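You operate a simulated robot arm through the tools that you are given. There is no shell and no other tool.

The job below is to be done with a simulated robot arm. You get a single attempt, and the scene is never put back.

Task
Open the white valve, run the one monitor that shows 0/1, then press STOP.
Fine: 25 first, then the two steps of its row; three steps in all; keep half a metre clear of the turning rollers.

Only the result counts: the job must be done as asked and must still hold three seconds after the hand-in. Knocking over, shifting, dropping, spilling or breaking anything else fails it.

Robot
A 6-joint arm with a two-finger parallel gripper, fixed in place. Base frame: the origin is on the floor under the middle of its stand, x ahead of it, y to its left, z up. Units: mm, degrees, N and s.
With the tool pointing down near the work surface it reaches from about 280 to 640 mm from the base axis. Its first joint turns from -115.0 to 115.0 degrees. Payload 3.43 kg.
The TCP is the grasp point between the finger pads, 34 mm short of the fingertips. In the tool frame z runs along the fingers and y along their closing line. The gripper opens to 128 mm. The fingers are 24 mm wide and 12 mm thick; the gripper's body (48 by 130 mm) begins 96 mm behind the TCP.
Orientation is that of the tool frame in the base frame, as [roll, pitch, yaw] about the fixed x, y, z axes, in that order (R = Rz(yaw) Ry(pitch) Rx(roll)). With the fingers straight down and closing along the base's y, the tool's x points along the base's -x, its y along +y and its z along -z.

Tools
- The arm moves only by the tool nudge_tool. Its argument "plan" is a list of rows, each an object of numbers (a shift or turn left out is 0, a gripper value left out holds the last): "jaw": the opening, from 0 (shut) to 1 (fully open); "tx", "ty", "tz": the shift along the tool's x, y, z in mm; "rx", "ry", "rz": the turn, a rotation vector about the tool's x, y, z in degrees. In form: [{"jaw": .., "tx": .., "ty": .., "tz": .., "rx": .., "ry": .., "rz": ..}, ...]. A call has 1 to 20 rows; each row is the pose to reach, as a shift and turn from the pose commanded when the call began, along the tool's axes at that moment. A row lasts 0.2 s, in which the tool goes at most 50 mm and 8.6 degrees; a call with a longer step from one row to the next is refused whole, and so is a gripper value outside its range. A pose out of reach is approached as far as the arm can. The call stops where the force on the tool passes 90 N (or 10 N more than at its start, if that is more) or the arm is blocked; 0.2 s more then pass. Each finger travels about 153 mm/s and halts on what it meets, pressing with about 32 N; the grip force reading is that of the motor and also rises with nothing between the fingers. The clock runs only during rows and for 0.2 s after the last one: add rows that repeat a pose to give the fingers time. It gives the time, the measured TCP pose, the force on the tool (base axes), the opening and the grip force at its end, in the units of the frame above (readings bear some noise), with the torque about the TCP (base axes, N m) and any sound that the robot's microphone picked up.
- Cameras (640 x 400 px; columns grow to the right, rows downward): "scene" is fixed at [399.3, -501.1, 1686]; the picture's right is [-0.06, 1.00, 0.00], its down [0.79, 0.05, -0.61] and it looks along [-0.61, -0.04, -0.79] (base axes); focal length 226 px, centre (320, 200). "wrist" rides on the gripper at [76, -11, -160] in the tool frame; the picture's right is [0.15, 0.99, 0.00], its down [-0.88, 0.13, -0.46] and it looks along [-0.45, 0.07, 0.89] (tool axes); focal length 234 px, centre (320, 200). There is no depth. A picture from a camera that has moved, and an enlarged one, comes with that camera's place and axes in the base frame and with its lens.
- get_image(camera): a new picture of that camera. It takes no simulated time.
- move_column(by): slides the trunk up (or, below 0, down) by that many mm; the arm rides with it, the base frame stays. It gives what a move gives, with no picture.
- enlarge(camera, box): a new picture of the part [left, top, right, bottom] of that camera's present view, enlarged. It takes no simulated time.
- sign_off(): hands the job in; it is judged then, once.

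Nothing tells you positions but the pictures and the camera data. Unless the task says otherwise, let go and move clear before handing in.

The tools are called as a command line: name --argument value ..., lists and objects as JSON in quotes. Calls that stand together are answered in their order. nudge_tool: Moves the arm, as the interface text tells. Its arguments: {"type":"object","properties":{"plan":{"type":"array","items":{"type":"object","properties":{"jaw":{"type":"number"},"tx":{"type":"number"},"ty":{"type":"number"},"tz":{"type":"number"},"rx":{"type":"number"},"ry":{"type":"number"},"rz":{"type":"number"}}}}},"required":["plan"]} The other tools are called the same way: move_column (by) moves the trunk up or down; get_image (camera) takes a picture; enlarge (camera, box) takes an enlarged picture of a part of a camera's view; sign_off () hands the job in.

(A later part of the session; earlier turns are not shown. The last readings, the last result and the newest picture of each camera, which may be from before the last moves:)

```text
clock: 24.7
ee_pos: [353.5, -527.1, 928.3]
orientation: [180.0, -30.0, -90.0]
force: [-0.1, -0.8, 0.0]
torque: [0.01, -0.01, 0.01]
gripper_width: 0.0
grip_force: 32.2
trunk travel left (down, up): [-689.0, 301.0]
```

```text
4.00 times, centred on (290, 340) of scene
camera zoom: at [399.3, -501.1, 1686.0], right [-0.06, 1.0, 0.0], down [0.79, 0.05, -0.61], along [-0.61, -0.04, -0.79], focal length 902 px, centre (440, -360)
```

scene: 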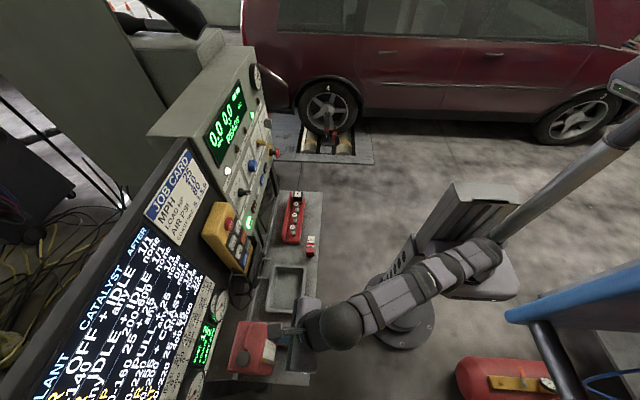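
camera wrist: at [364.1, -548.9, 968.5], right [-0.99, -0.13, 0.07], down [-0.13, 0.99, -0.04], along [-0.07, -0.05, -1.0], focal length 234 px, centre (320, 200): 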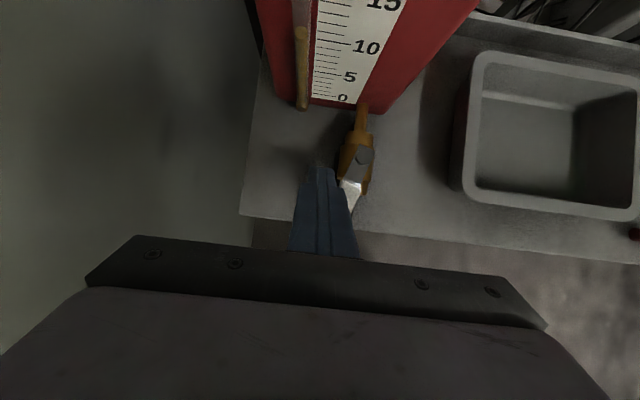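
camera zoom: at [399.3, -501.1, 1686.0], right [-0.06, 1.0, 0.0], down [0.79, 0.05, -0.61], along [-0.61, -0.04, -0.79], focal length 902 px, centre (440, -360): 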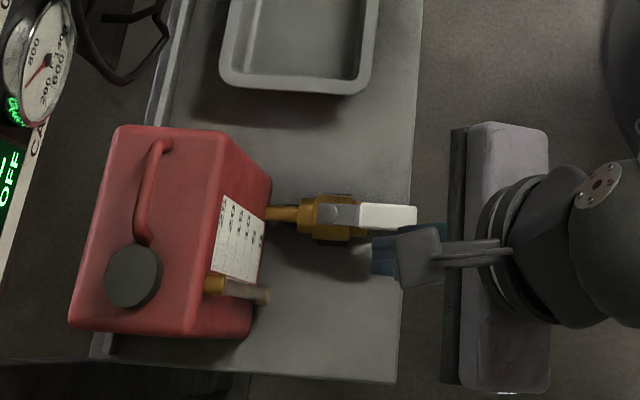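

The valve lever is fully parallel with the pipe and stays there. Next is the pendant: 25 ≈ (114, -727, 1192), PULL ≈ (113, -731, 1138), STOP ≈ (135, -728, 1242). I'll turn the tool horizontal in front of the 25 button.

nudge_tool --plan '[{"tx": 12.1, "ty": 26.6, "tz": -26.9, "ry": 6.67}, {"tx": 24.1, "ty": 53.2, "tz": -53.8, "ry": 13.33}, {"tx": 36.2, "ty": 79.8, "tz": -80.7, "ry": 20}, {"tx": 48.3, "ty": 106.4, "tz": -107.6, "ry": 26.67}, {"tx": 60.3, "ty": 133, "tz": -134.5, "ry": 33.33}, {"tx": 72.4, "ty": 159.6, "tz": -161.4, "ry": 40}, {"tx": 84.5, "ty": 186.2, "tz": -188.3, "ry": 46.67}, {"tx": 96.5, "ty": 212.8, "tz": -215.2, "ry": 53.33}, {"tx": 108.6, "ty": 239.5, "tz": -242.1, "ry": 60}]'

get_image --camera "wrist"

enlarge --camera "scene" --box '[150, 140, 350, 300]'

```text
clock: 26.7
ee_pos: [115.7, -500.7, 1193.0]
orientation: [-5.2, -89.8, 95.1]
force: [-0.4, -0.3, -0.3]
torque: [0.0, 0.04, 0.0]
gripper_width: 0.0
grip_force: 32.3
trunk travel left (down, up): [-689.0, 301.0]
```

```text
taken
camera wrist: at [127.5, -341.6, 1269.5], right [-0.99, 0.0, 0.15], down [-0.13, 0.45, -0.88], along [-0.07, -0.89, -0.45], focal length 234 px, centre (320, 200)
```

wrist: 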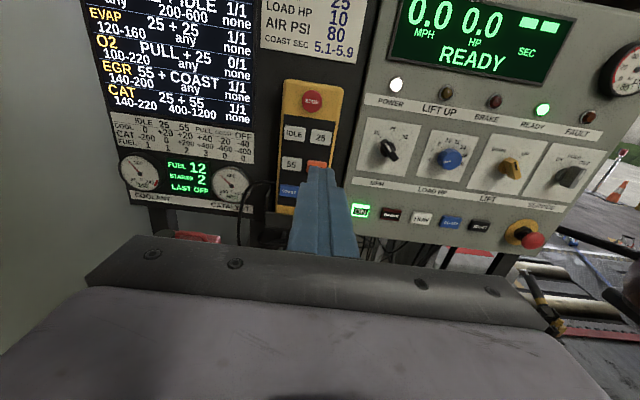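

```text
2.50 times, centred on (250, 220) of scene
camera zoom: at [399.3, -501.1, 1686.0], right [-0.06, 1.0, 0.0], down [0.79, 0.05, -0.61], along [-0.61, -0.04, -0.79], focal length 564 px, centre (495, 150)
```

zoom: 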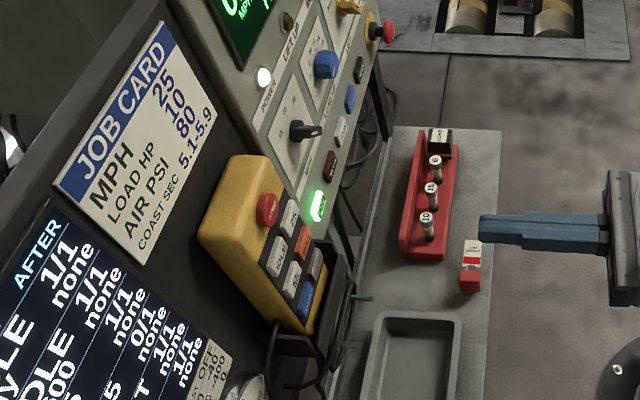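

enlarge --camera "wrist" --box '[250, 70, 390, 220]'

```text
2.67 times, centred on (320, 145) of wrist
camera zoom: at [127.5, -341.6, 1269.5], right [-0.99, 0.0, 0.15], down [-0.13, 0.45, -0.88], along [-0.07, -0.89, -0.45], focal length 624 px, centre (320, 347)
```

zoom: 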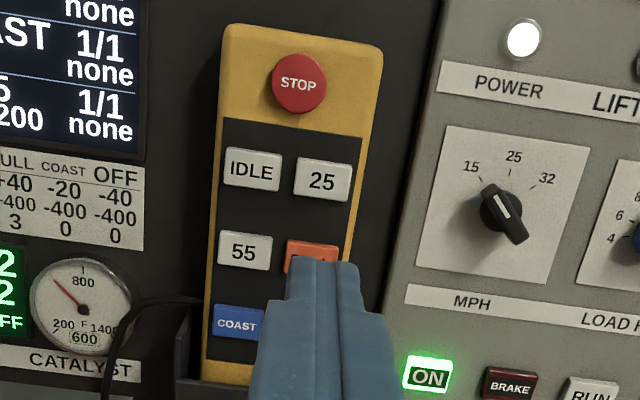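

The button positions check out: 25 ≈ (114.5, -725, 1189). I'll approach straight in with the closed fingertips, stopping about 15 mm short.

nudge_tool --plan '[{"tx": -1, "ty": 0.5, "tz": 40}, {"tx": -2, "ty": 1, "tz": 80}, {"tx": -3, "ty": 1.2, "tz": 120}, {"tx": -3.5, "ty": 1.2, "tz": 155}, {"tx": -3.5, "ty": 1.2, "tz": 175}]'

enlarge --camera "wrist" --box '[220, 70, 420, 230]'

enlarge --camera "scene" --box '[170, 170, 290, 280]'

```text
clock: 27.9
ee_pos: [115.4, -679.6, 1189.4]
orientation: [-179.9, -90.0, -90.1]
force: [-0.8, 0.4, 0.1]
torque: [0.0, 0.03, 0.02]
gripper_width: 0.0
grip_force: 32.1
trunk travel left (down, up): [-689.0, 301.0]
```

```text
2.50 times, centred on (320, 150) of wrist
camera zoom: at [126.2, -519.6, 1265.0], right [-0.99, 0.0, 0.15], down [-0.13, 0.46, -0.88], along [-0.07, -0.89, -0.45], focal length 585 px, centre (320, 325)
```

zoom: 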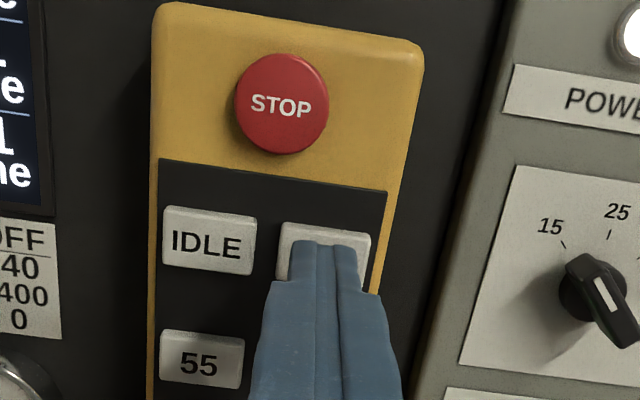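

```text
3.64 times, centred on (230, 225) of scene
camera zoom: at [399.3, -501.1, 1686.0], right [-0.06, 1.0, 0.0], down [0.79, 0.05, -0.61], along [-0.61, -0.04, -0.79], focal length 820 px, centre (647, 109)
```

zoom: 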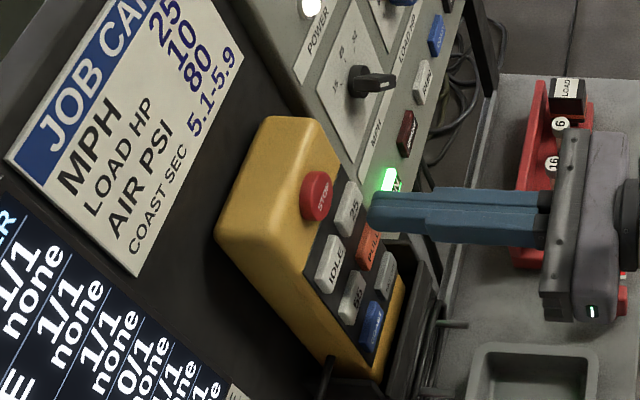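

nudge_tool --plan '[{"tz": 2}, {"tz": 4}, {"tz": 6}, {"tz": 7.5}]'

enlarge --camera "wrist" --box '[220, 70, 420, 230]'

```text
clock: 28.9
ee_pos: [114.6, -685.9, 1188.6]
orientation: [-100.4, -89.9, -169.6]
force: [-0.4, 0.2, 0.1]
torque: [-0.03, -0.05, -0.02]
gripper_width: 0.4
grip_force: 32.2
trunk travel left (down, up): [-689.0, 301.0]
```

```text
2.50 times, centred on (320, 150) of wrist
camera zoom: at [126.0, -525.8, 1265.1], right [-0.99, 0.0, 0.15], down [-0.13, 0.46, -0.88], along [-0.07, -0.89, -0.45], focal length 585 px, centre (320, 325)
```

zoom: 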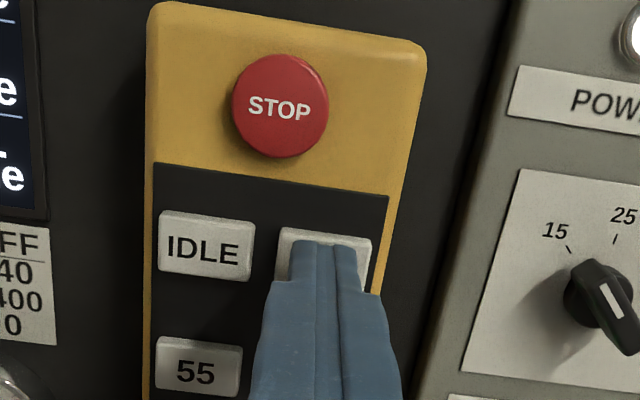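

nudge_tool --plan '[{"tz": 1.5}, {"tz": 3}, {"tz": 4.5}]'

```text
clock: 29.7
ee_pos: [114.3, -689.2, 1190.6]
orientation: [132.1, -90.0, -42.2]
force: [-0.4, 0.1, 0.3]
torque: [0.02, -0.01, -0.01]
gripper_width: 0.0
grip_force: 31.6
trunk travel left (down, up): [-689.0, 301.0]
```

nudge_tool --plan '[{"tz": 1.5}, {"tz": 3}, {"tz": 4.5}]'

enlarge --camera "wrist" --box '[220, 70, 420, 230]'

enlarge --camera "scene" --box '[170, 170, 290, 280]'

```text
clock: 30.5
ee_pos: [114.9, -693.5, 1188.4]
orientation: [166.9, -89.9, -76.9]
force: [0.3, 0.3, 0.8]
torque: [0.02, 0.01, 0.0]
gripper_width: 0.0
grip_force: 32.1
trunk travel left (down, up): [-689.0, 301.0]
```

```text
2.50 times, centred on (320, 150) of wrist
camera zoom: at [126.4, -534.3, 1264.7], right [-0.99, 0.0, 0.15], down [-0.13, 0.46, -0.88], along [-0.07, -0.89, -0.45], focal length 585 px, centre (320, 325)
```

zoom: 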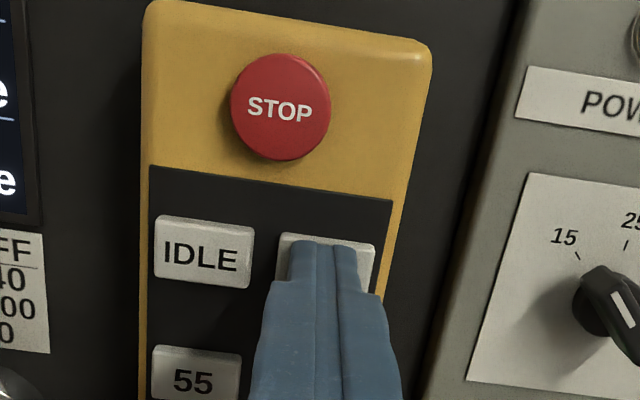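

```text
3.64 times, centred on (230, 225) of scene
camera zoom: at [399.3, -501.1, 1686.0], right [-0.06, 1.0, 0.0], down [0.79, 0.05, -0.61], along [-0.61, -0.04, -0.79], focal length 820 px, centre (647, 109)
```

zoom: 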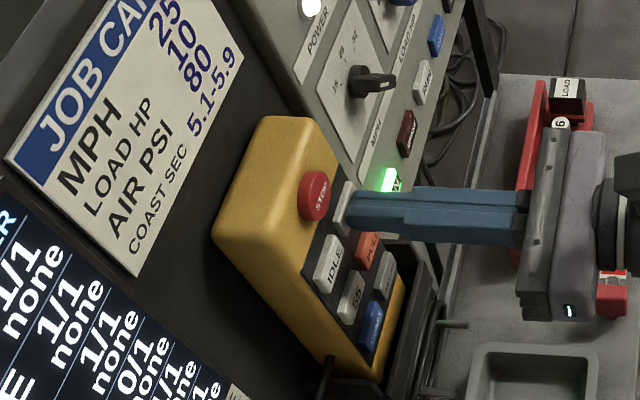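

nudge_tool --plan '[{"tz": 1}, {"tz": 2}, {"tz": 3}]'

enlarge --camera "wrist" --box '[0, 0, 240, 220]'

```text
clock: 31.3
ee_pos: [115.3, -696.7, 1188.6]
orientation: [164.4, -90.0, -74.5]
force: [-0.5, 0.4, 1.2]
torque: [0.01, 0.0, 0.01]
gripper_width: 0.2
grip_force: 32.4
trunk travel left (down, up): [-689.0, 301.0]
heard: click
```

```text
1.82 times, centred on (120, 110) of wrist
camera zoom: at [126.5, -537.0, 1264.8], right [-0.99, 0.0, 0.15], down [-0.13, 0.46, -0.88], along [-0.07, -0.89, -0.45], focal length 426 px, centre (684, 364)
```

zoom: 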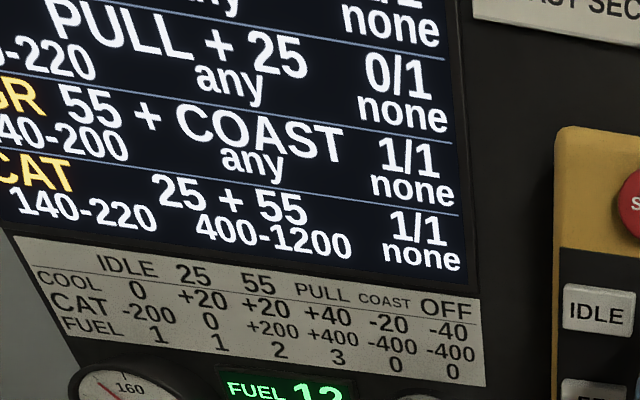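

A click was heard, so 25 seems pressed. I'll back straight off and check the display for the step's effect.

nudge_tool --plan '[{"tz": -15}, {"tz": -40}, {"tz": -60}, {"tz": -60}]'

get_image --camera "wrist"

enlarge --camera "scene" --box '[130, 60, 300, 220]'

enlarge --camera "scene" --box '[130, 270, 260, 400]'

```text
clock: 32.3
ee_pos: [114.1, -635.6, 1188.6]
orientation: [-40.5, -89.9, 130.6]
force: [0.5, -0.2, -0.2]
torque: [0.02, 0.01, 0.01]
gripper_width: 0.0
grip_force: 32.0
trunk travel left (down, up): [-689.0, 301.0]
```

```text
taken
camera wrist: at [125.6, -476.6, 1264.2], right [-0.99, 0.0, 0.15], down [-0.13, 0.46, -0.88], along [-0.07, -0.89, -0.45], focal length 234 px, centre (320, 200)
```

wrist: 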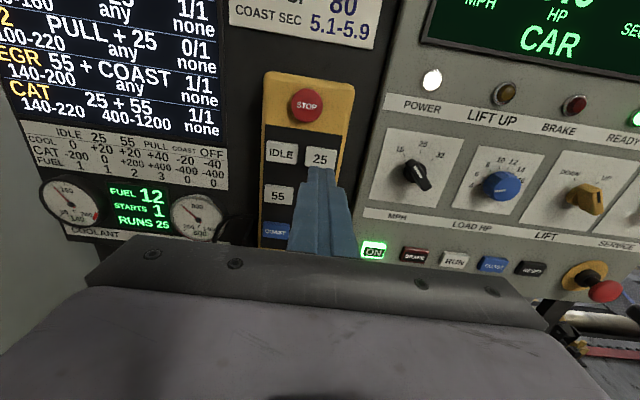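

```text
2.50 times, centred on (215, 140) of scene
camera zoom: at [399.3, -501.1, 1686.0], right [-0.06, 1.0, 0.0], down [0.79, 0.05, -0.61], along [-0.61, -0.04, -0.79], focal length 564 px, centre (582, 350)
```

zoom: 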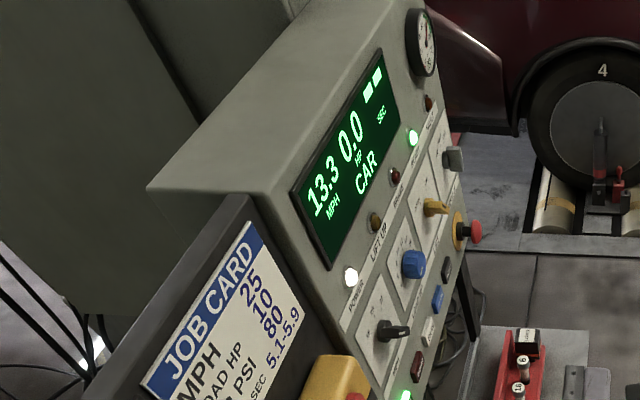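

```text
3.08 times, centred on (195, 335) of scene
camera zoom: at [399.3, -501.1, 1686.0], right [-0.06, 1.0, 0.0], down [0.79, 0.05, -0.61], along [-0.61, -0.04, -0.79], focal length 694 px, centre (705, -215)
```

zoom: 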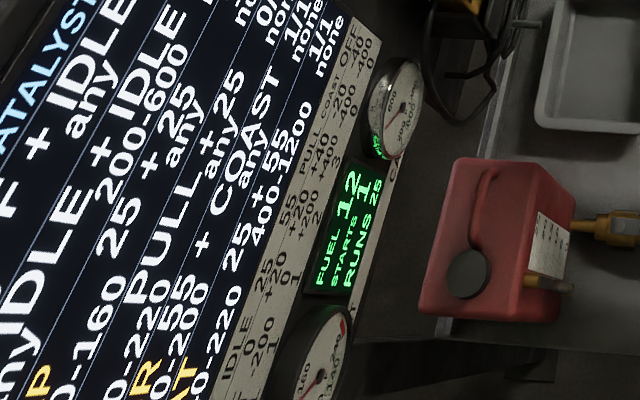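

The 25 step is running ("RUNS 25", starts 1, car at 13 mph). I'll line up in front of PULL well back from it, and wait for the step to finish.

nudge_tool --plan '[{"tx": -26}, {"tx": -52, "ty": 1}, {"tx": -52, "ty": 1}, {"tx": -52, "ty": 1}, {"tx": -52, "ty": 1}]'

get_image --camera "wrist"

enlarge --camera "wrist" --box '[0, 60, 380, 260]'

```text
clock: 33.5
ee_pos: [116.3, -635.2, 1136.8]
orientation: [179.0, -89.9, -89.7]
force: [1.1, 0.4, -0.6]
torque: [0.01, -0.02, 0.01]
gripper_width: 0.0
grip_force: 31.5
out of reach, approached as far as the arm can: row 2
trunk travel left (down, up): [-689.0, 301.0]
```

```text
taken
camera wrist: at [130.1, -476.9, 1213.2], right [-0.99, 0.01, 0.15], down [-0.13, 0.46, -0.88], along [-0.08, -0.89, -0.45], focal length 234 px, centre (320, 200)
```

wrist: 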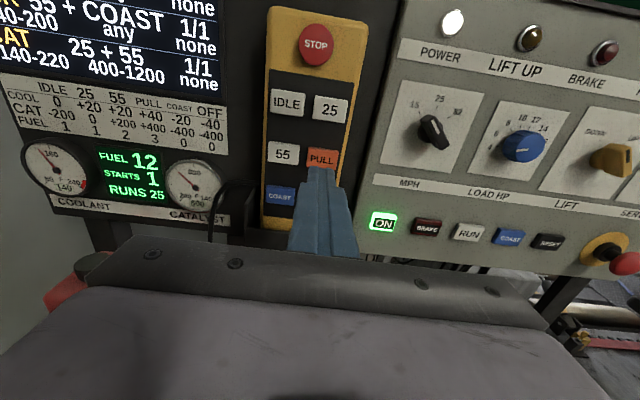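

```text
1.68 times, centred on (190, 160) of wrist
camera zoom: at [130.1, -476.9, 1213.2], right [-0.99, 0.01, 0.15], down [-0.13, 0.46, -0.88], along [-0.08, -0.89, -0.45], focal length 394 px, centre (539, 267)
```

zoom: 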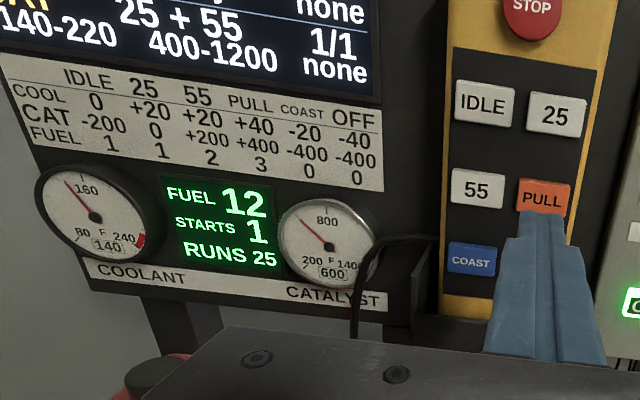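

The arm sits near a joint limit at this height, so I'll put the arm back in the posture that worked for 25 and use the trunk to go down to PULL instead. The 25 step is still running.

nudge_tool --plan '[{"tx": 26, "ty": 1.5, "rx": 0.4}, {"tx": 52, "ty": 2.5, "rx": 0.7}, {"tx": 52, "ty": 2.5, "rx": 0.7}]'

move_column --by -53

get_image --camera "wrist"

enlarge --camera "wrist" --box '[0, 60, 380, 260]'

enlarge --camera "scene" --box '[130, 60, 300, 220]'

```text
clock: 34.3
ee_pos: [111.6, -636.3, 1189.2]
orientation: [176.0, -89.9, -85.8]
force: [0.0, -0.3, -0.5]
torque: [0.02, 0.0, 0.0]
gripper_width: 0.1
grip_force: 32.0
trunk travel left (down, up): [-689.0, 301.0]
```

```text
clock: 35.2
ee_pos: [110.9, -636.6, 1135.6]
orientation: [-177.7, -89.9, -92.1]
force: [-0.1, 0.0, 0.6]
torque: [0.01, -0.02, 0.03]
gripper_width: 0.0
grip_force: 32.3
trunk travel left (down, up): [-636.0, 354.0]
```

```text
taken
camera wrist: at [122.3, -477.1, 1212.2], right [-0.99, -0.01, 0.15], down [-0.13, 0.46, -0.88], along [-0.06, -0.89, -0.45], focal length 234 px, centre (320, 200)
```

wrist: 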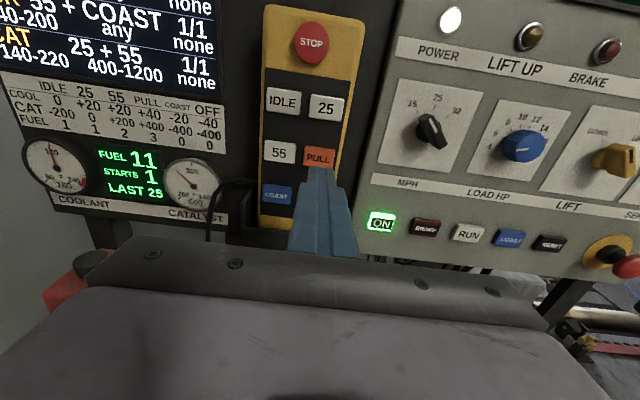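

```text
1.68 times, centred on (190, 160) of wrist
camera zoom: at [122.3, -477.1, 1212.2], right [-0.99, -0.01, 0.15], down [-0.13, 0.46, -0.88], along [-0.06, -0.89, -0.45], focal length 394 px, centre (539, 267)
```

zoom: 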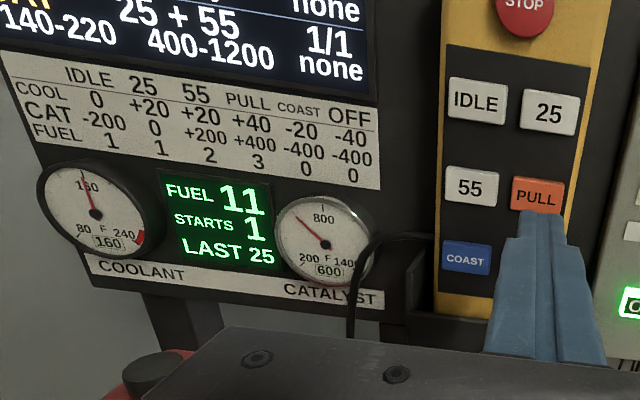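

```text
2.50 times, centred on (215, 140) of scene
camera zoom: at [399.3, -501.1, 1686.0], right [-0.06, 1.0, 0.0], down [0.79, 0.05, -0.61], along [-0.61, -0.04, -0.79], focal length 564 px, centre (582, 350)
```

zoom: 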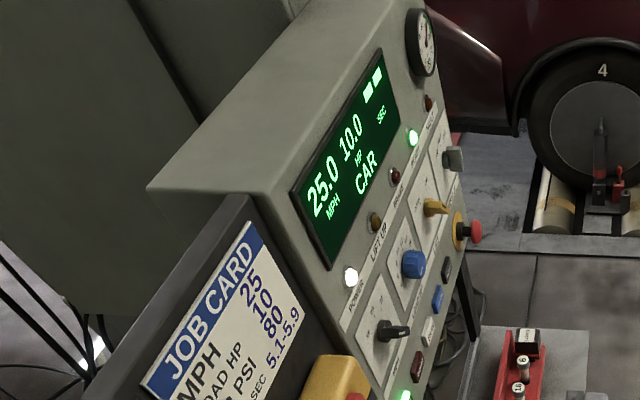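

The 25 step finished: fuel 11, coolant 160, "LAST 25". Now I'll press PULL the same way.

nudge_tool --plan '[{"tx": 0.5, "ty": -1, "tz": 20}, {"tx": 1, "ty": -1.5, "tz": 38}, {"tx": 1, "ty": -1.5, "tz": 48}, {"tx": 1, "ty": -1.5, "tz": 54}]'

enlarge --camera "wrist" --box '[220, 70, 420, 230]'

enlarge --camera "scene" --box '[170, 170, 290, 280]'

```text
clock: 36.2
ee_pos: [113.1, -689.6, 1136.9]
orientation: [-163.8, -90.0, -106.1]
force: [-0.6, -0.2, 0.5]
torque: [-0.01, 0.01, 0.01]
gripper_width: 0.0
grip_force: 32.1
trunk travel left (down, up): [-636.0, 354.0]
```

```text
2.50 times, centred on (320, 150) of wrist
camera zoom: at [123.4, -531.2, 1213.1], right [-0.99, 0.0, 0.15], down [-0.13, 0.46, -0.88], along [-0.06, -0.89, -0.45], focal length 585 px, centre (320, 325)
```

zoom: 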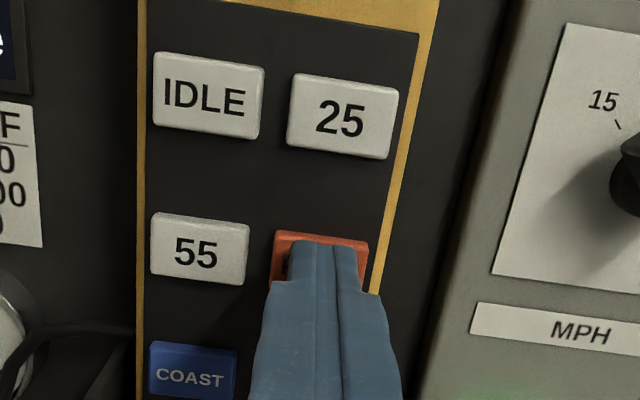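

```text
3.64 times, centred on (230, 225) of scene
camera zoom: at [399.3, -501.1, 1686.0], right [-0.06, 1.0, 0.0], down [0.79, 0.05, -0.61], along [-0.61, -0.04, -0.79], focal length 820 px, centre (647, 109)
```

zoom: 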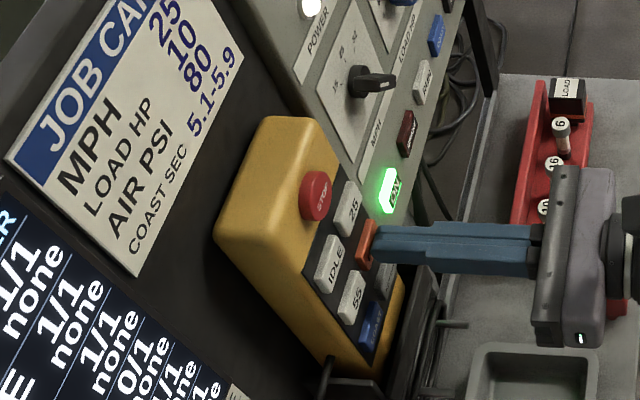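

nudge_tool --plan '[{"tz": 1.5}, {"tz": 3}, {"tz": 4.5}, {"tz": 5.5}]'

```text
clock: 37.2
ee_pos: [112.4, -696.7, 1138.1]
orientation: [-179.4, -89.8, -90.2]
force: [-1.2, 1.2, 1.1]
torque: [0.0, 0.01, -0.02]
gripper_width: 0.0
grip_force: 31.7
trunk travel left (down, up): [-636.0, 354.0]
heard: click
```

Click heard on PULL. I'll back off and check the display.

nudge_tool --plan '[{"tz": -15}, {"tz": -40}, {"tz": -60}]'

enlarge --camera "wrist" --box '[0, 0, 380, 260]'

enlarge --camera "scene" --box '[130, 60, 300, 220]'

```text
clock: 38.0
ee_pos: [113.9, -635.5, 1137.4]
orientation: [175.3, -89.9, -84.9]
force: [0.1, -0.2, 0.1]
torque: [-0.04, 0.0, 0.04]
gripper_width: 0.1
grip_force: 32.1
trunk travel left (down, up): [-636.0, 354.0]
```

```text
1.54 times, centred on (190, 130) of wrist
camera zoom: at [124.1, -476.8, 1213.0], right [-0.99, -0.01, 0.15], down [-0.13, 0.46, -0.88], along [-0.06, -0.89, -0.45], focal length 360 px, centre (520, 308)
```

zoom: 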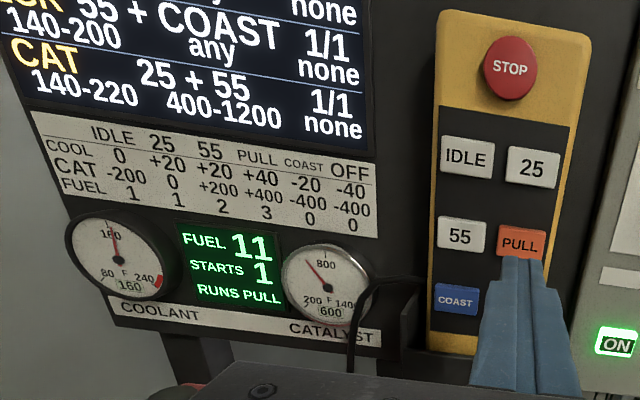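

```text
2.50 times, centred on (215, 140) of scene
camera zoom: at [399.3, -501.1, 1686.0], right [-0.06, 1.0, 0.0], down [0.79, 0.05, -0.61], along [-0.61, -0.04, -0.79], focal length 564 px, centre (582, 350)
```

zoom: 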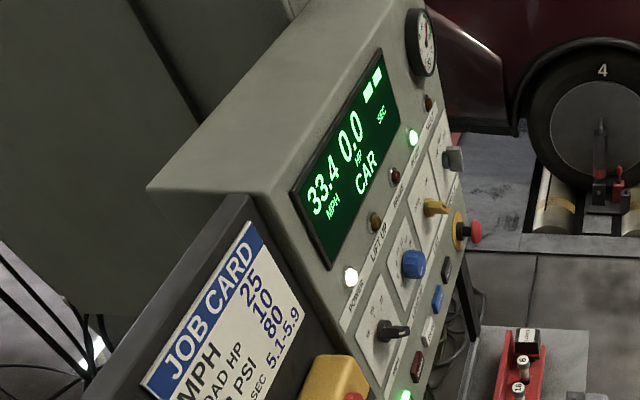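

"RUNS PULL" is showing. While it runs I'll raise the trunk 53 mm to line up with 25 again, staying well back, and wait for "LAST PULL".

move_column --by 53

enlarge --camera "wrist" --box '[0, 0, 380, 260]'

```text
clock: 39.0
ee_pos: [113.0, -636.7, 1190.0]
orientation: [179.0, -89.8, -88.7]
force: [0.0, -0.4, -1.0]
torque: [0.01, 0.03, 0.04]
gripper_width: 0.1
grip_force: 31.9
trunk travel left (down, up): [-689.0, 301.0]
```

```text
1.54 times, centred on (190, 130) of wrist
camera zoom: at [124.0, -477.4, 1265.8], right [-0.99, -0.01, 0.15], down [-0.13, 0.46, -0.88], along [-0.06, -0.89, -0.45], focal length 360 px, centre (520, 308)
```

zoom: 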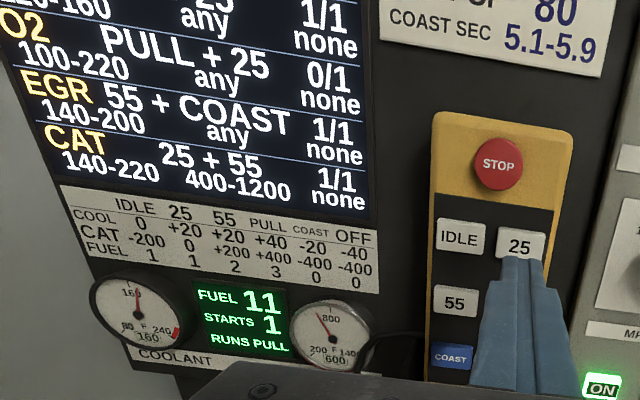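

nudge_tool --plan '[{"tz": 0}, {"tz": 0}, {"tz": 0}, {"tz": 0}, {"tz": 0}, {"tz": 0}]'

enlarge --camera "wrist" --box '[0, 0, 380, 260]'

```text
clock: 40.4
ee_pos: [112.9, -637.2, 1189.3]
orientation: [-178.8, -90.0, -90.9]
force: [-0.1, -0.1, 0.2]
torque: [0.0, -0.02, 0.0]
gripper_width: 0.0
grip_force: 31.7
trunk travel left (down, up): [-689.0, 301.0]
```

```text
1.54 times, centred on (190, 130) of wrist
camera zoom: at [123.9, -477.3, 1265.9], right [-0.99, -0.01, 0.15], down [-0.13, 0.46, -0.88], along [-0.06, -0.89, -0.45], focal length 360 px, centre (520, 308)
```

zoom: 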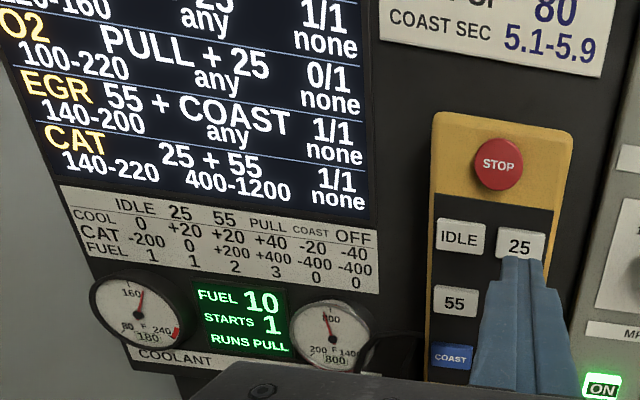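

PULL is halfway (coolant 180, catalyst 800, fuel 10). I'll keep waiting.

nudge_tool --plan '[{"tz": 0}, {"tz": 0}, {"tz": 0}, {"tz": 0}, {"tz": 0}]'

enlarge --camera "wrist" --box '[0, 0, 380, 260]'

```text
clock: 41.6
ee_pos: [112.6, -635.5, 1189.8]
orientation: [-179.2, -89.9, -90.5]
force: [0.0, 0.1, -0.2]
torque: [0.01, -0.02, 0.01]
gripper_width: 0.0
grip_force: 31.8
trunk travel left (down, up): [-689.0, 301.0]
```

```text
1.54 times, centred on (190, 130) of wrist
camera zoom: at [123.9, -477.3, 1265.8], right [-0.99, -0.01, 0.15], down [-0.13, 0.46, -0.88], along [-0.06, -0.89, -0.45], focal length 360 px, centre (520, 308)
```

zoom: 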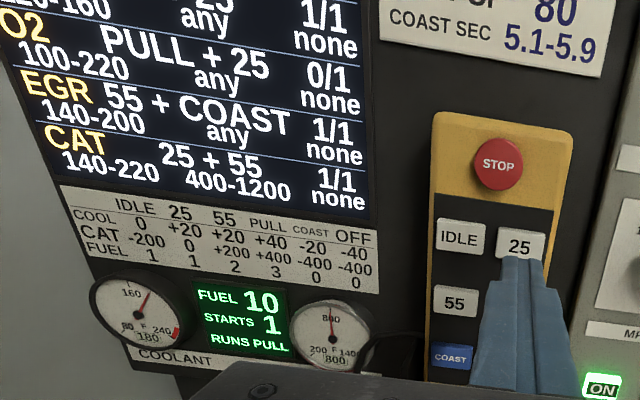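

nudge_tool --plan '[{"tz": 0}, {"tz": 0}, {"tz": 0}, {"tz": 0}, {"tz": 0}]'

enlarge --camera "wrist" --box '[0, 0, 380, 260]'

```text
clock: 42.8
ee_pos: [114.1, -636.3, 1190.2]
orientation: [-179.6, -89.9, -90.1]
force: [0.2, 0.3, -0.1]
torque: [0.0, -0.03, -0.01]
gripper_width: 0.0
grip_force: 31.5
trunk travel left (down, up): [-689.0, 301.0]
```

```text
1.54 times, centred on (190, 130) of wrist
camera zoom: at [123.9, -477.3, 1265.9], right [-0.99, -0.01, 0.15], down [-0.13, 0.46, -0.88], along [-0.06, -0.89, -0.45], focal length 360 px, centre (520, 308)
```

zoom: 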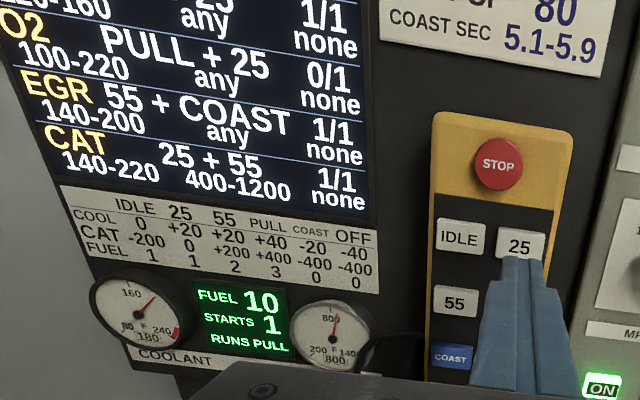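

nudge_tool --plan '[{"tz": 0}, {"tz": 0}, {"tz": 0}, {"tz": 0}, {"tz": 0}]'

enlarge --camera "wrist" --box '[0, 0, 380, 260]'

enlarge --camera "scene" --box '[130, 60, 300, 220]'

```text
clock: 44.0
ee_pos: [113.2, -635.6, 1190.4]
orientation: [-179.8, -89.9, -90.0]
force: [0.2, -0.2, 0.4]
torque: [-0.01, -0.03, 0.02]
gripper_width: 0.0
grip_force: 32.2
trunk travel left (down, up): [-689.0, 301.0]
```

```text
1.54 times, centred on (190, 130) of wrist
camera zoom: at [123.9, -477.3, 1265.9], right [-0.99, -0.01, 0.15], down [-0.13, 0.46, -0.88], along [-0.06, -0.89, -0.45], focal length 360 px, centre (520, 308)
```

zoom: 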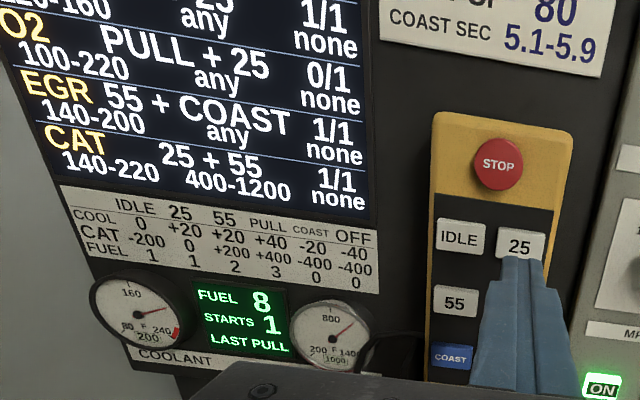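

```text
2.50 times, centred on (215, 140) of scene
camera zoom: at [399.3, -501.1, 1686.0], right [-0.06, 1.0, 0.0], down [0.79, 0.05, -0.61], along [-0.61, -0.04, -0.79], focal length 564 px, centre (582, 350)
```

zoom: 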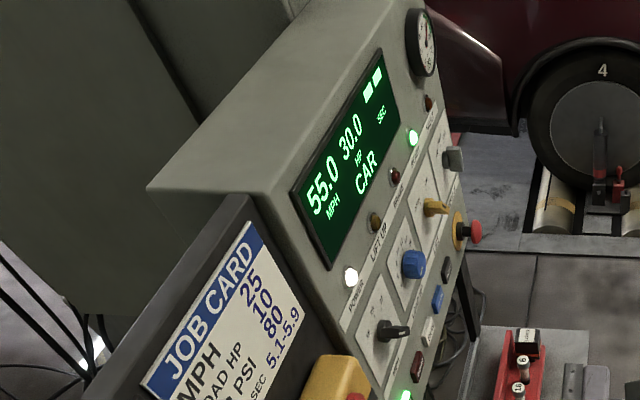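

PULL finished: fuel 8, coolant 200, catalyst 1000, "LAST PULL". Now I'll press 25 again.

nudge_tool --plan '[{"tz": 20}, {"tz": 38}, {"tz": 48}, {"tz": 54}, {"tz": 55.5}, {"tz": 57}, {"tz": 58.5}, {"tz": 59.5}]'

enlarge --camera "wrist" --box '[220, 70, 420, 230]'

```text
clock: 45.8
ee_pos: [113.4, -695.5, 1190.1]
orientation: [175.2, -89.9, -84.9]
force: [-0.5, 1.8, 0.0]
torque: [-0.01, -0.03, 0.0]
gripper_width: 0.0
grip_force: 31.4
trunk travel left (down, up): [-689.0, 301.0]
heard: click
```

```text
2.50 times, centred on (320, 150) of wrist
camera zoom: at [124.4, -536.9, 1266.3], right [-0.99, -0.01, 0.15], down [-0.13, 0.46, -0.88], along [-0.06, -0.89, -0.45], focal length 585 px, centre (320, 325)
```

zoom: 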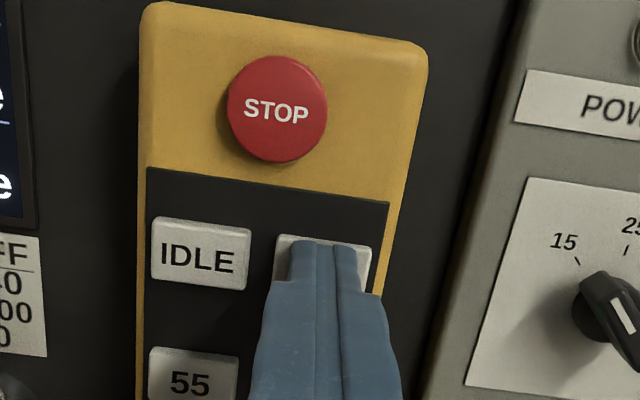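

Click heard. I'll back off, then line up with STOP (trunk up 51 mm, 21 mm toward +x) while the step runs.

nudge_tool --plan '[{"tz": -15}, {"tz": -40}, {"tz": -60}, {"ty": -21, "tz": -62}]'

move_column --by 51

get_image --camera "wrist"

enlarge --camera "wrist" --box '[0, 0, 380, 260]'

```text
clock: 46.8
ee_pos: [134.3, -634.9, 1190.0]
orientation: [162.0, -89.9, -71.7]
force: [-0.6, -0.7, -0.7]
torque: [-0.02, 0.03, -0.03]
gripper_width: 0.0
grip_force: 32.4
trunk travel left (down, up): [-689.0, 301.0]
```

```text
clock: 47.7
ee_pos: [134.2, -633.0, 1241.0]
orientation: [179.7, -89.9, -89.5]
force: [0.5, -0.9, -0.9]
torque: [-0.01, 0.0, 0.02]
gripper_width: 0.0
grip_force: 31.6
trunk travel left (down, up): [-740.0, 250.0]
```

```text
taken
camera wrist: at [144.8, -474.6, 1317.3], right [-0.99, -0.01, 0.15], down [-0.13, 0.46, -0.88], along [-0.06, -0.89, -0.45], focal length 234 px, centre (320, 200)
```

wrist: 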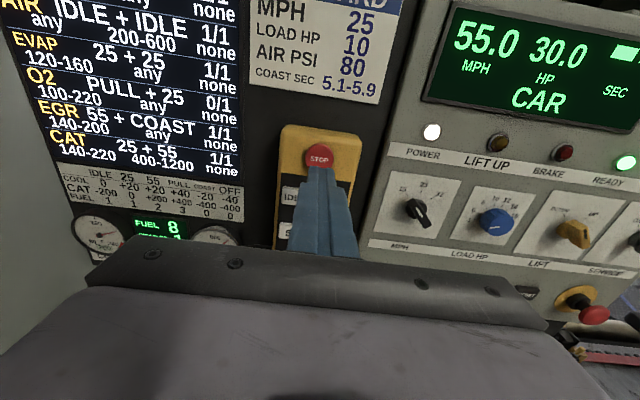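

```text
1.54 times, centred on (190, 130) of wrist
camera zoom: at [144.8, -474.6, 1317.3], right [-0.99, -0.01, 0.15], down [-0.13, 0.46, -0.88], along [-0.06, -0.89, -0.45], focal length 360 px, centre (520, 308)
```

zoom: 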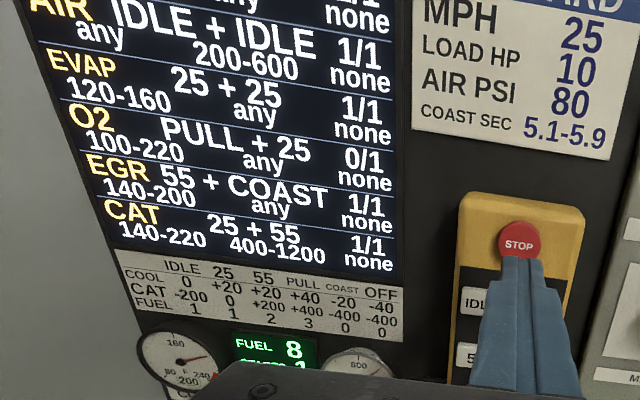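

enlarge --camera "scene" --box '[130, 270, 260, 400]'

enlarge --camera "scene" --box '[190, 310, 230, 380]'

enlarge --camera "scene" --box '[190, 70, 260, 170]'

```text
3.08 times, centred on (195, 335) of scene
camera zoom: at [399.3, -501.1, 1686.0], right [-0.06, 1.0, 0.0], down [0.79, 0.05, -0.61], along [-0.61, -0.04, -0.79], focal length 694 px, centre (705, -215)
```

zoom: 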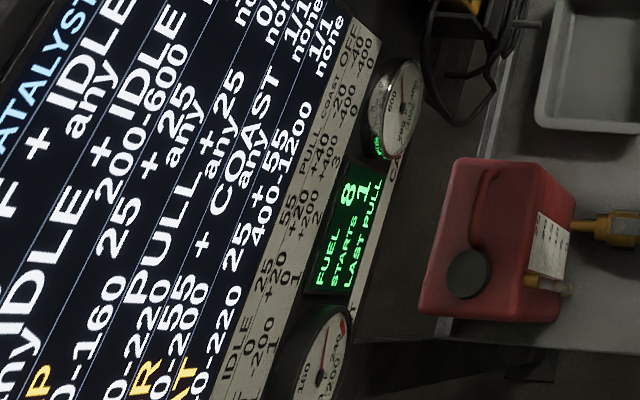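

```text
5.71 times, centred on (210, 345) of scene
camera zoom: at [399.3, -501.1, 1686.0], right [-0.06, 1.0, 0.0], down [0.79, 0.05, -0.61], along [-0.61, -0.04, -0.79], focal length 1288 px, centre (949, -629)
```

zoom: 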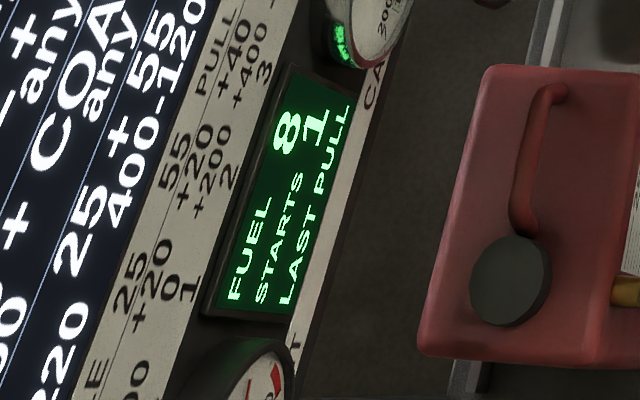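

```text
4.00 times, centred on (225, 120) of scene
camera zoom: at [399.3, -501.1, 1686.0], right [-0.06, 1.0, 0.0], down [0.79, 0.05, -0.61], along [-0.61, -0.04, -0.79], focal length 902 px, centre (700, 520)
```

zoom: 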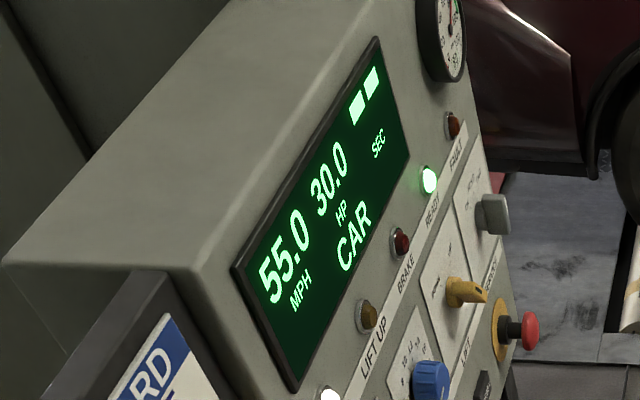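

The display still says "LAST PULL" with the speed unchanged at 55, so the second 25 press may not have registered. I'll wait a moment and look again before doing anything else.

nudge_tool --plan '[{"tz": 0}, {"tz": 0}, {"tz": 0}, {"tz": 0}, {"tz": 0}, {"tz": 0}, {"tz": 0}, {"tz": 0}]'

enlarge --camera "scene" --box '[190, 310, 230, 380]'

enlarge --camera "scene" --box '[190, 70, 260, 170]'

get_image --camera "wrist"

```text
clock: 49.5
ee_pos: [134.1, -634.6, 1240.8]
orientation: [-179.3, -90.0, -90.5]
force: [0.7, 0.2, 0.1]
torque: [-0.03, 0.02, 0.01]
gripper_width: 0.0
grip_force: 32.7
trunk travel left (down, up): [-740.0, 250.0]
```

```text
5.71 times, centred on (210, 345) of scene
camera zoom: at [399.3, -501.1, 1686.0], right [-0.06, 1.0, 0.0], down [0.79, 0.05, -0.61], along [-0.61, -0.04, -0.79], focal length 1288 px, centre (949, -629)
```

zoom: 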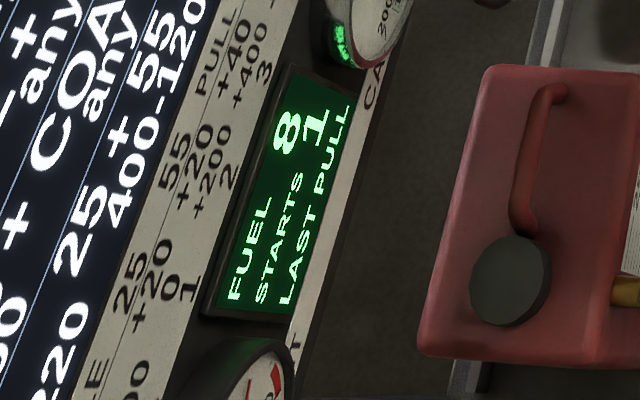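

```text
4.00 times, centred on (225, 120) of scene
camera zoom: at [399.3, -501.1, 1686.0], right [-0.06, 1.0, 0.0], down [0.79, 0.05, -0.61], along [-0.61, -0.04, -0.79], focal length 902 px, centre (700, 520)
```

zoom: 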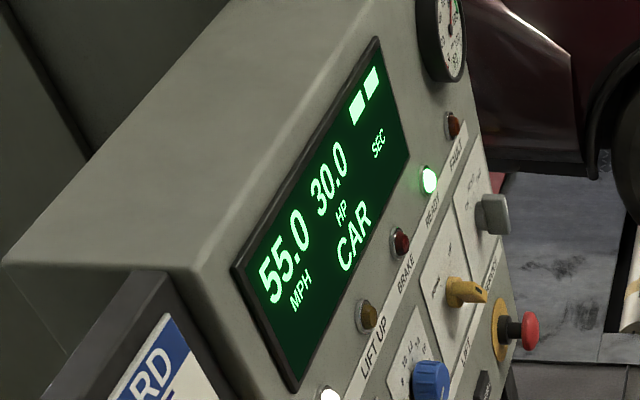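

```text
taken
camera wrist: at [144.8, -474.6, 1317.3], right [-0.99, -0.01, 0.15], down [-0.13, 0.46, -0.88], along [-0.06, -0.89, -0.45], focal length 234 px, centre (320, 200)
```

wrist: 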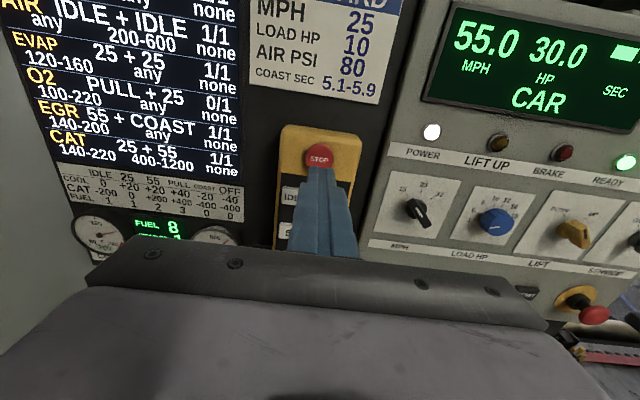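

It didn't register (still LAST PULL, fuel 8), so that press was probably too light or short. I'll go back to 25 and press slightly deeper with a longer hold.

move_column --by -51

nudge_tool --plan '[{"ty": 12}, {"ty": 21}, {"ty": 21}]'

get_image --camera "wrist"

enlarge --camera "wrist" --box '[0, 0, 380, 260]'

```text
clock: 50.5
ee_pos: [133.9, -633.7, 1190.3]
orientation: [-177.5, -89.9, -92.1]
force: [0.1, -0.3, -0.6]
torque: [0.03, 0.03, -0.03]
gripper_width: 0.0
grip_force: 31.5
trunk travel left (down, up): [-689.0, 301.0]
```

```text
clock: 51.2
ee_pos: [111.6, -634.5, 1189.8]
orientation: [176.5, -89.8, -86.1]
force: [-0.6, -0.1, 0.4]
torque: [-0.01, -0.02, -0.01]
gripper_width: 0.0
grip_force: 31.8
trunk travel left (down, up): [-689.0, 301.0]
```

```text
taken
camera wrist: at [122.7, -475.1, 1265.8], right [-0.99, -0.01, 0.15], down [-0.13, 0.46, -0.88], along [-0.06, -0.89, -0.45], focal length 234 px, centre (320, 200)
```

wrist: 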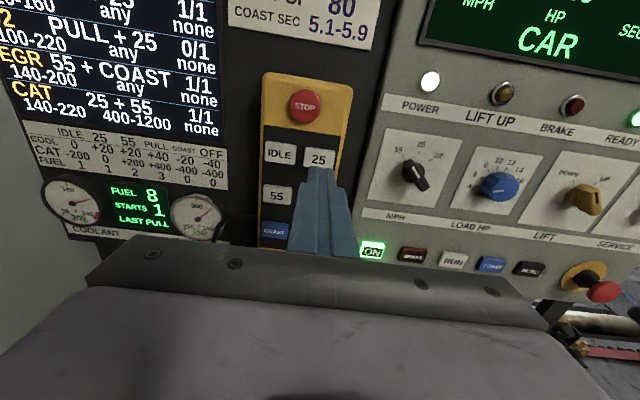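

```text
1.54 times, centred on (190, 130) of wrist
camera zoom: at [122.7, -475.1, 1265.8], right [-0.99, -0.01, 0.15], down [-0.13, 0.46, -0.88], along [-0.06, -0.89, -0.45], focal length 360 px, centre (520, 308)
```

zoom: 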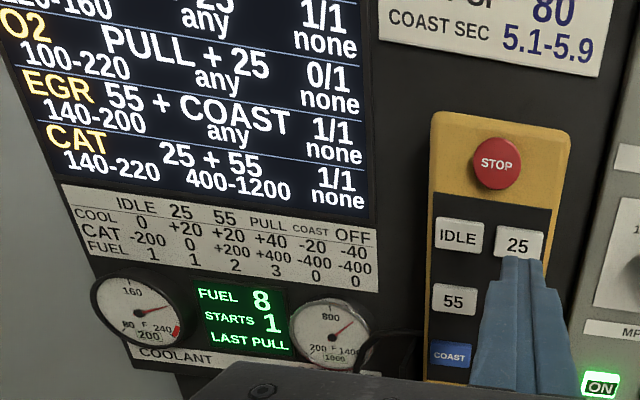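

nudge_tool --plan '[{"ty": -1, "tz": 22}, {"ty": -1.5, "tz": 42}, {"ty": -1.5, "tz": 54}, {"ty": -1.5, "tz": 58}, {"ty": -1.5, "tz": 60}, {"ty": -1.5, "tz": 62}, {"ty": -1.5, "tz": 63.5}, {"ty": -1.5, "tz": 63.5}, {"ty": -1.5, "tz": 63.5}]'

enlarge --camera "scene" --box '[190, 310, 230, 380]'

enlarge --camera "scene" --box '[190, 70, 260, 170]'

```text
clock: 53.2
ee_pos: [115.4, -696.4, 1191.0]
orientation: [-174.0, -89.8, -95.8]
force: [-0.1, 0.8, -0.3]
torque: [0.02, 0.01, -0.02]
gripper_width: 0.0
grip_force: 31.6
trunk travel left (down, up): [-689.0, 301.0]
heard: click
```

```text
5.71 times, centred on (210, 345) of scene
camera zoom: at [399.3, -501.1, 1686.0], right [-0.06, 1.0, 0.0], down [0.79, 0.05, -0.61], along [-0.61, -0.04, -0.79], focal length 1288 px, centre (949, -629)
```

zoom: 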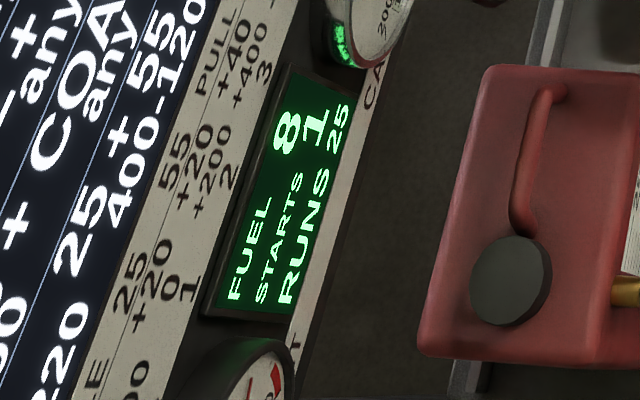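

```text
4.00 times, centred on (225, 120) of scene
camera zoom: at [399.3, -501.1, 1686.0], right [-0.06, 1.0, 0.0], down [0.79, 0.05, -0.61], along [-0.61, -0.04, -0.79], focal length 902 px, centre (700, 520)
```

zoom: 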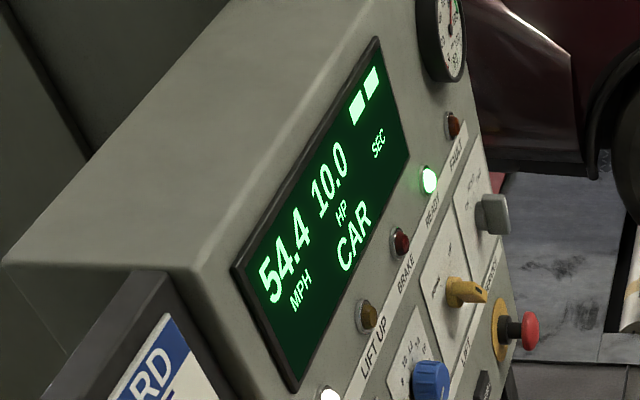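

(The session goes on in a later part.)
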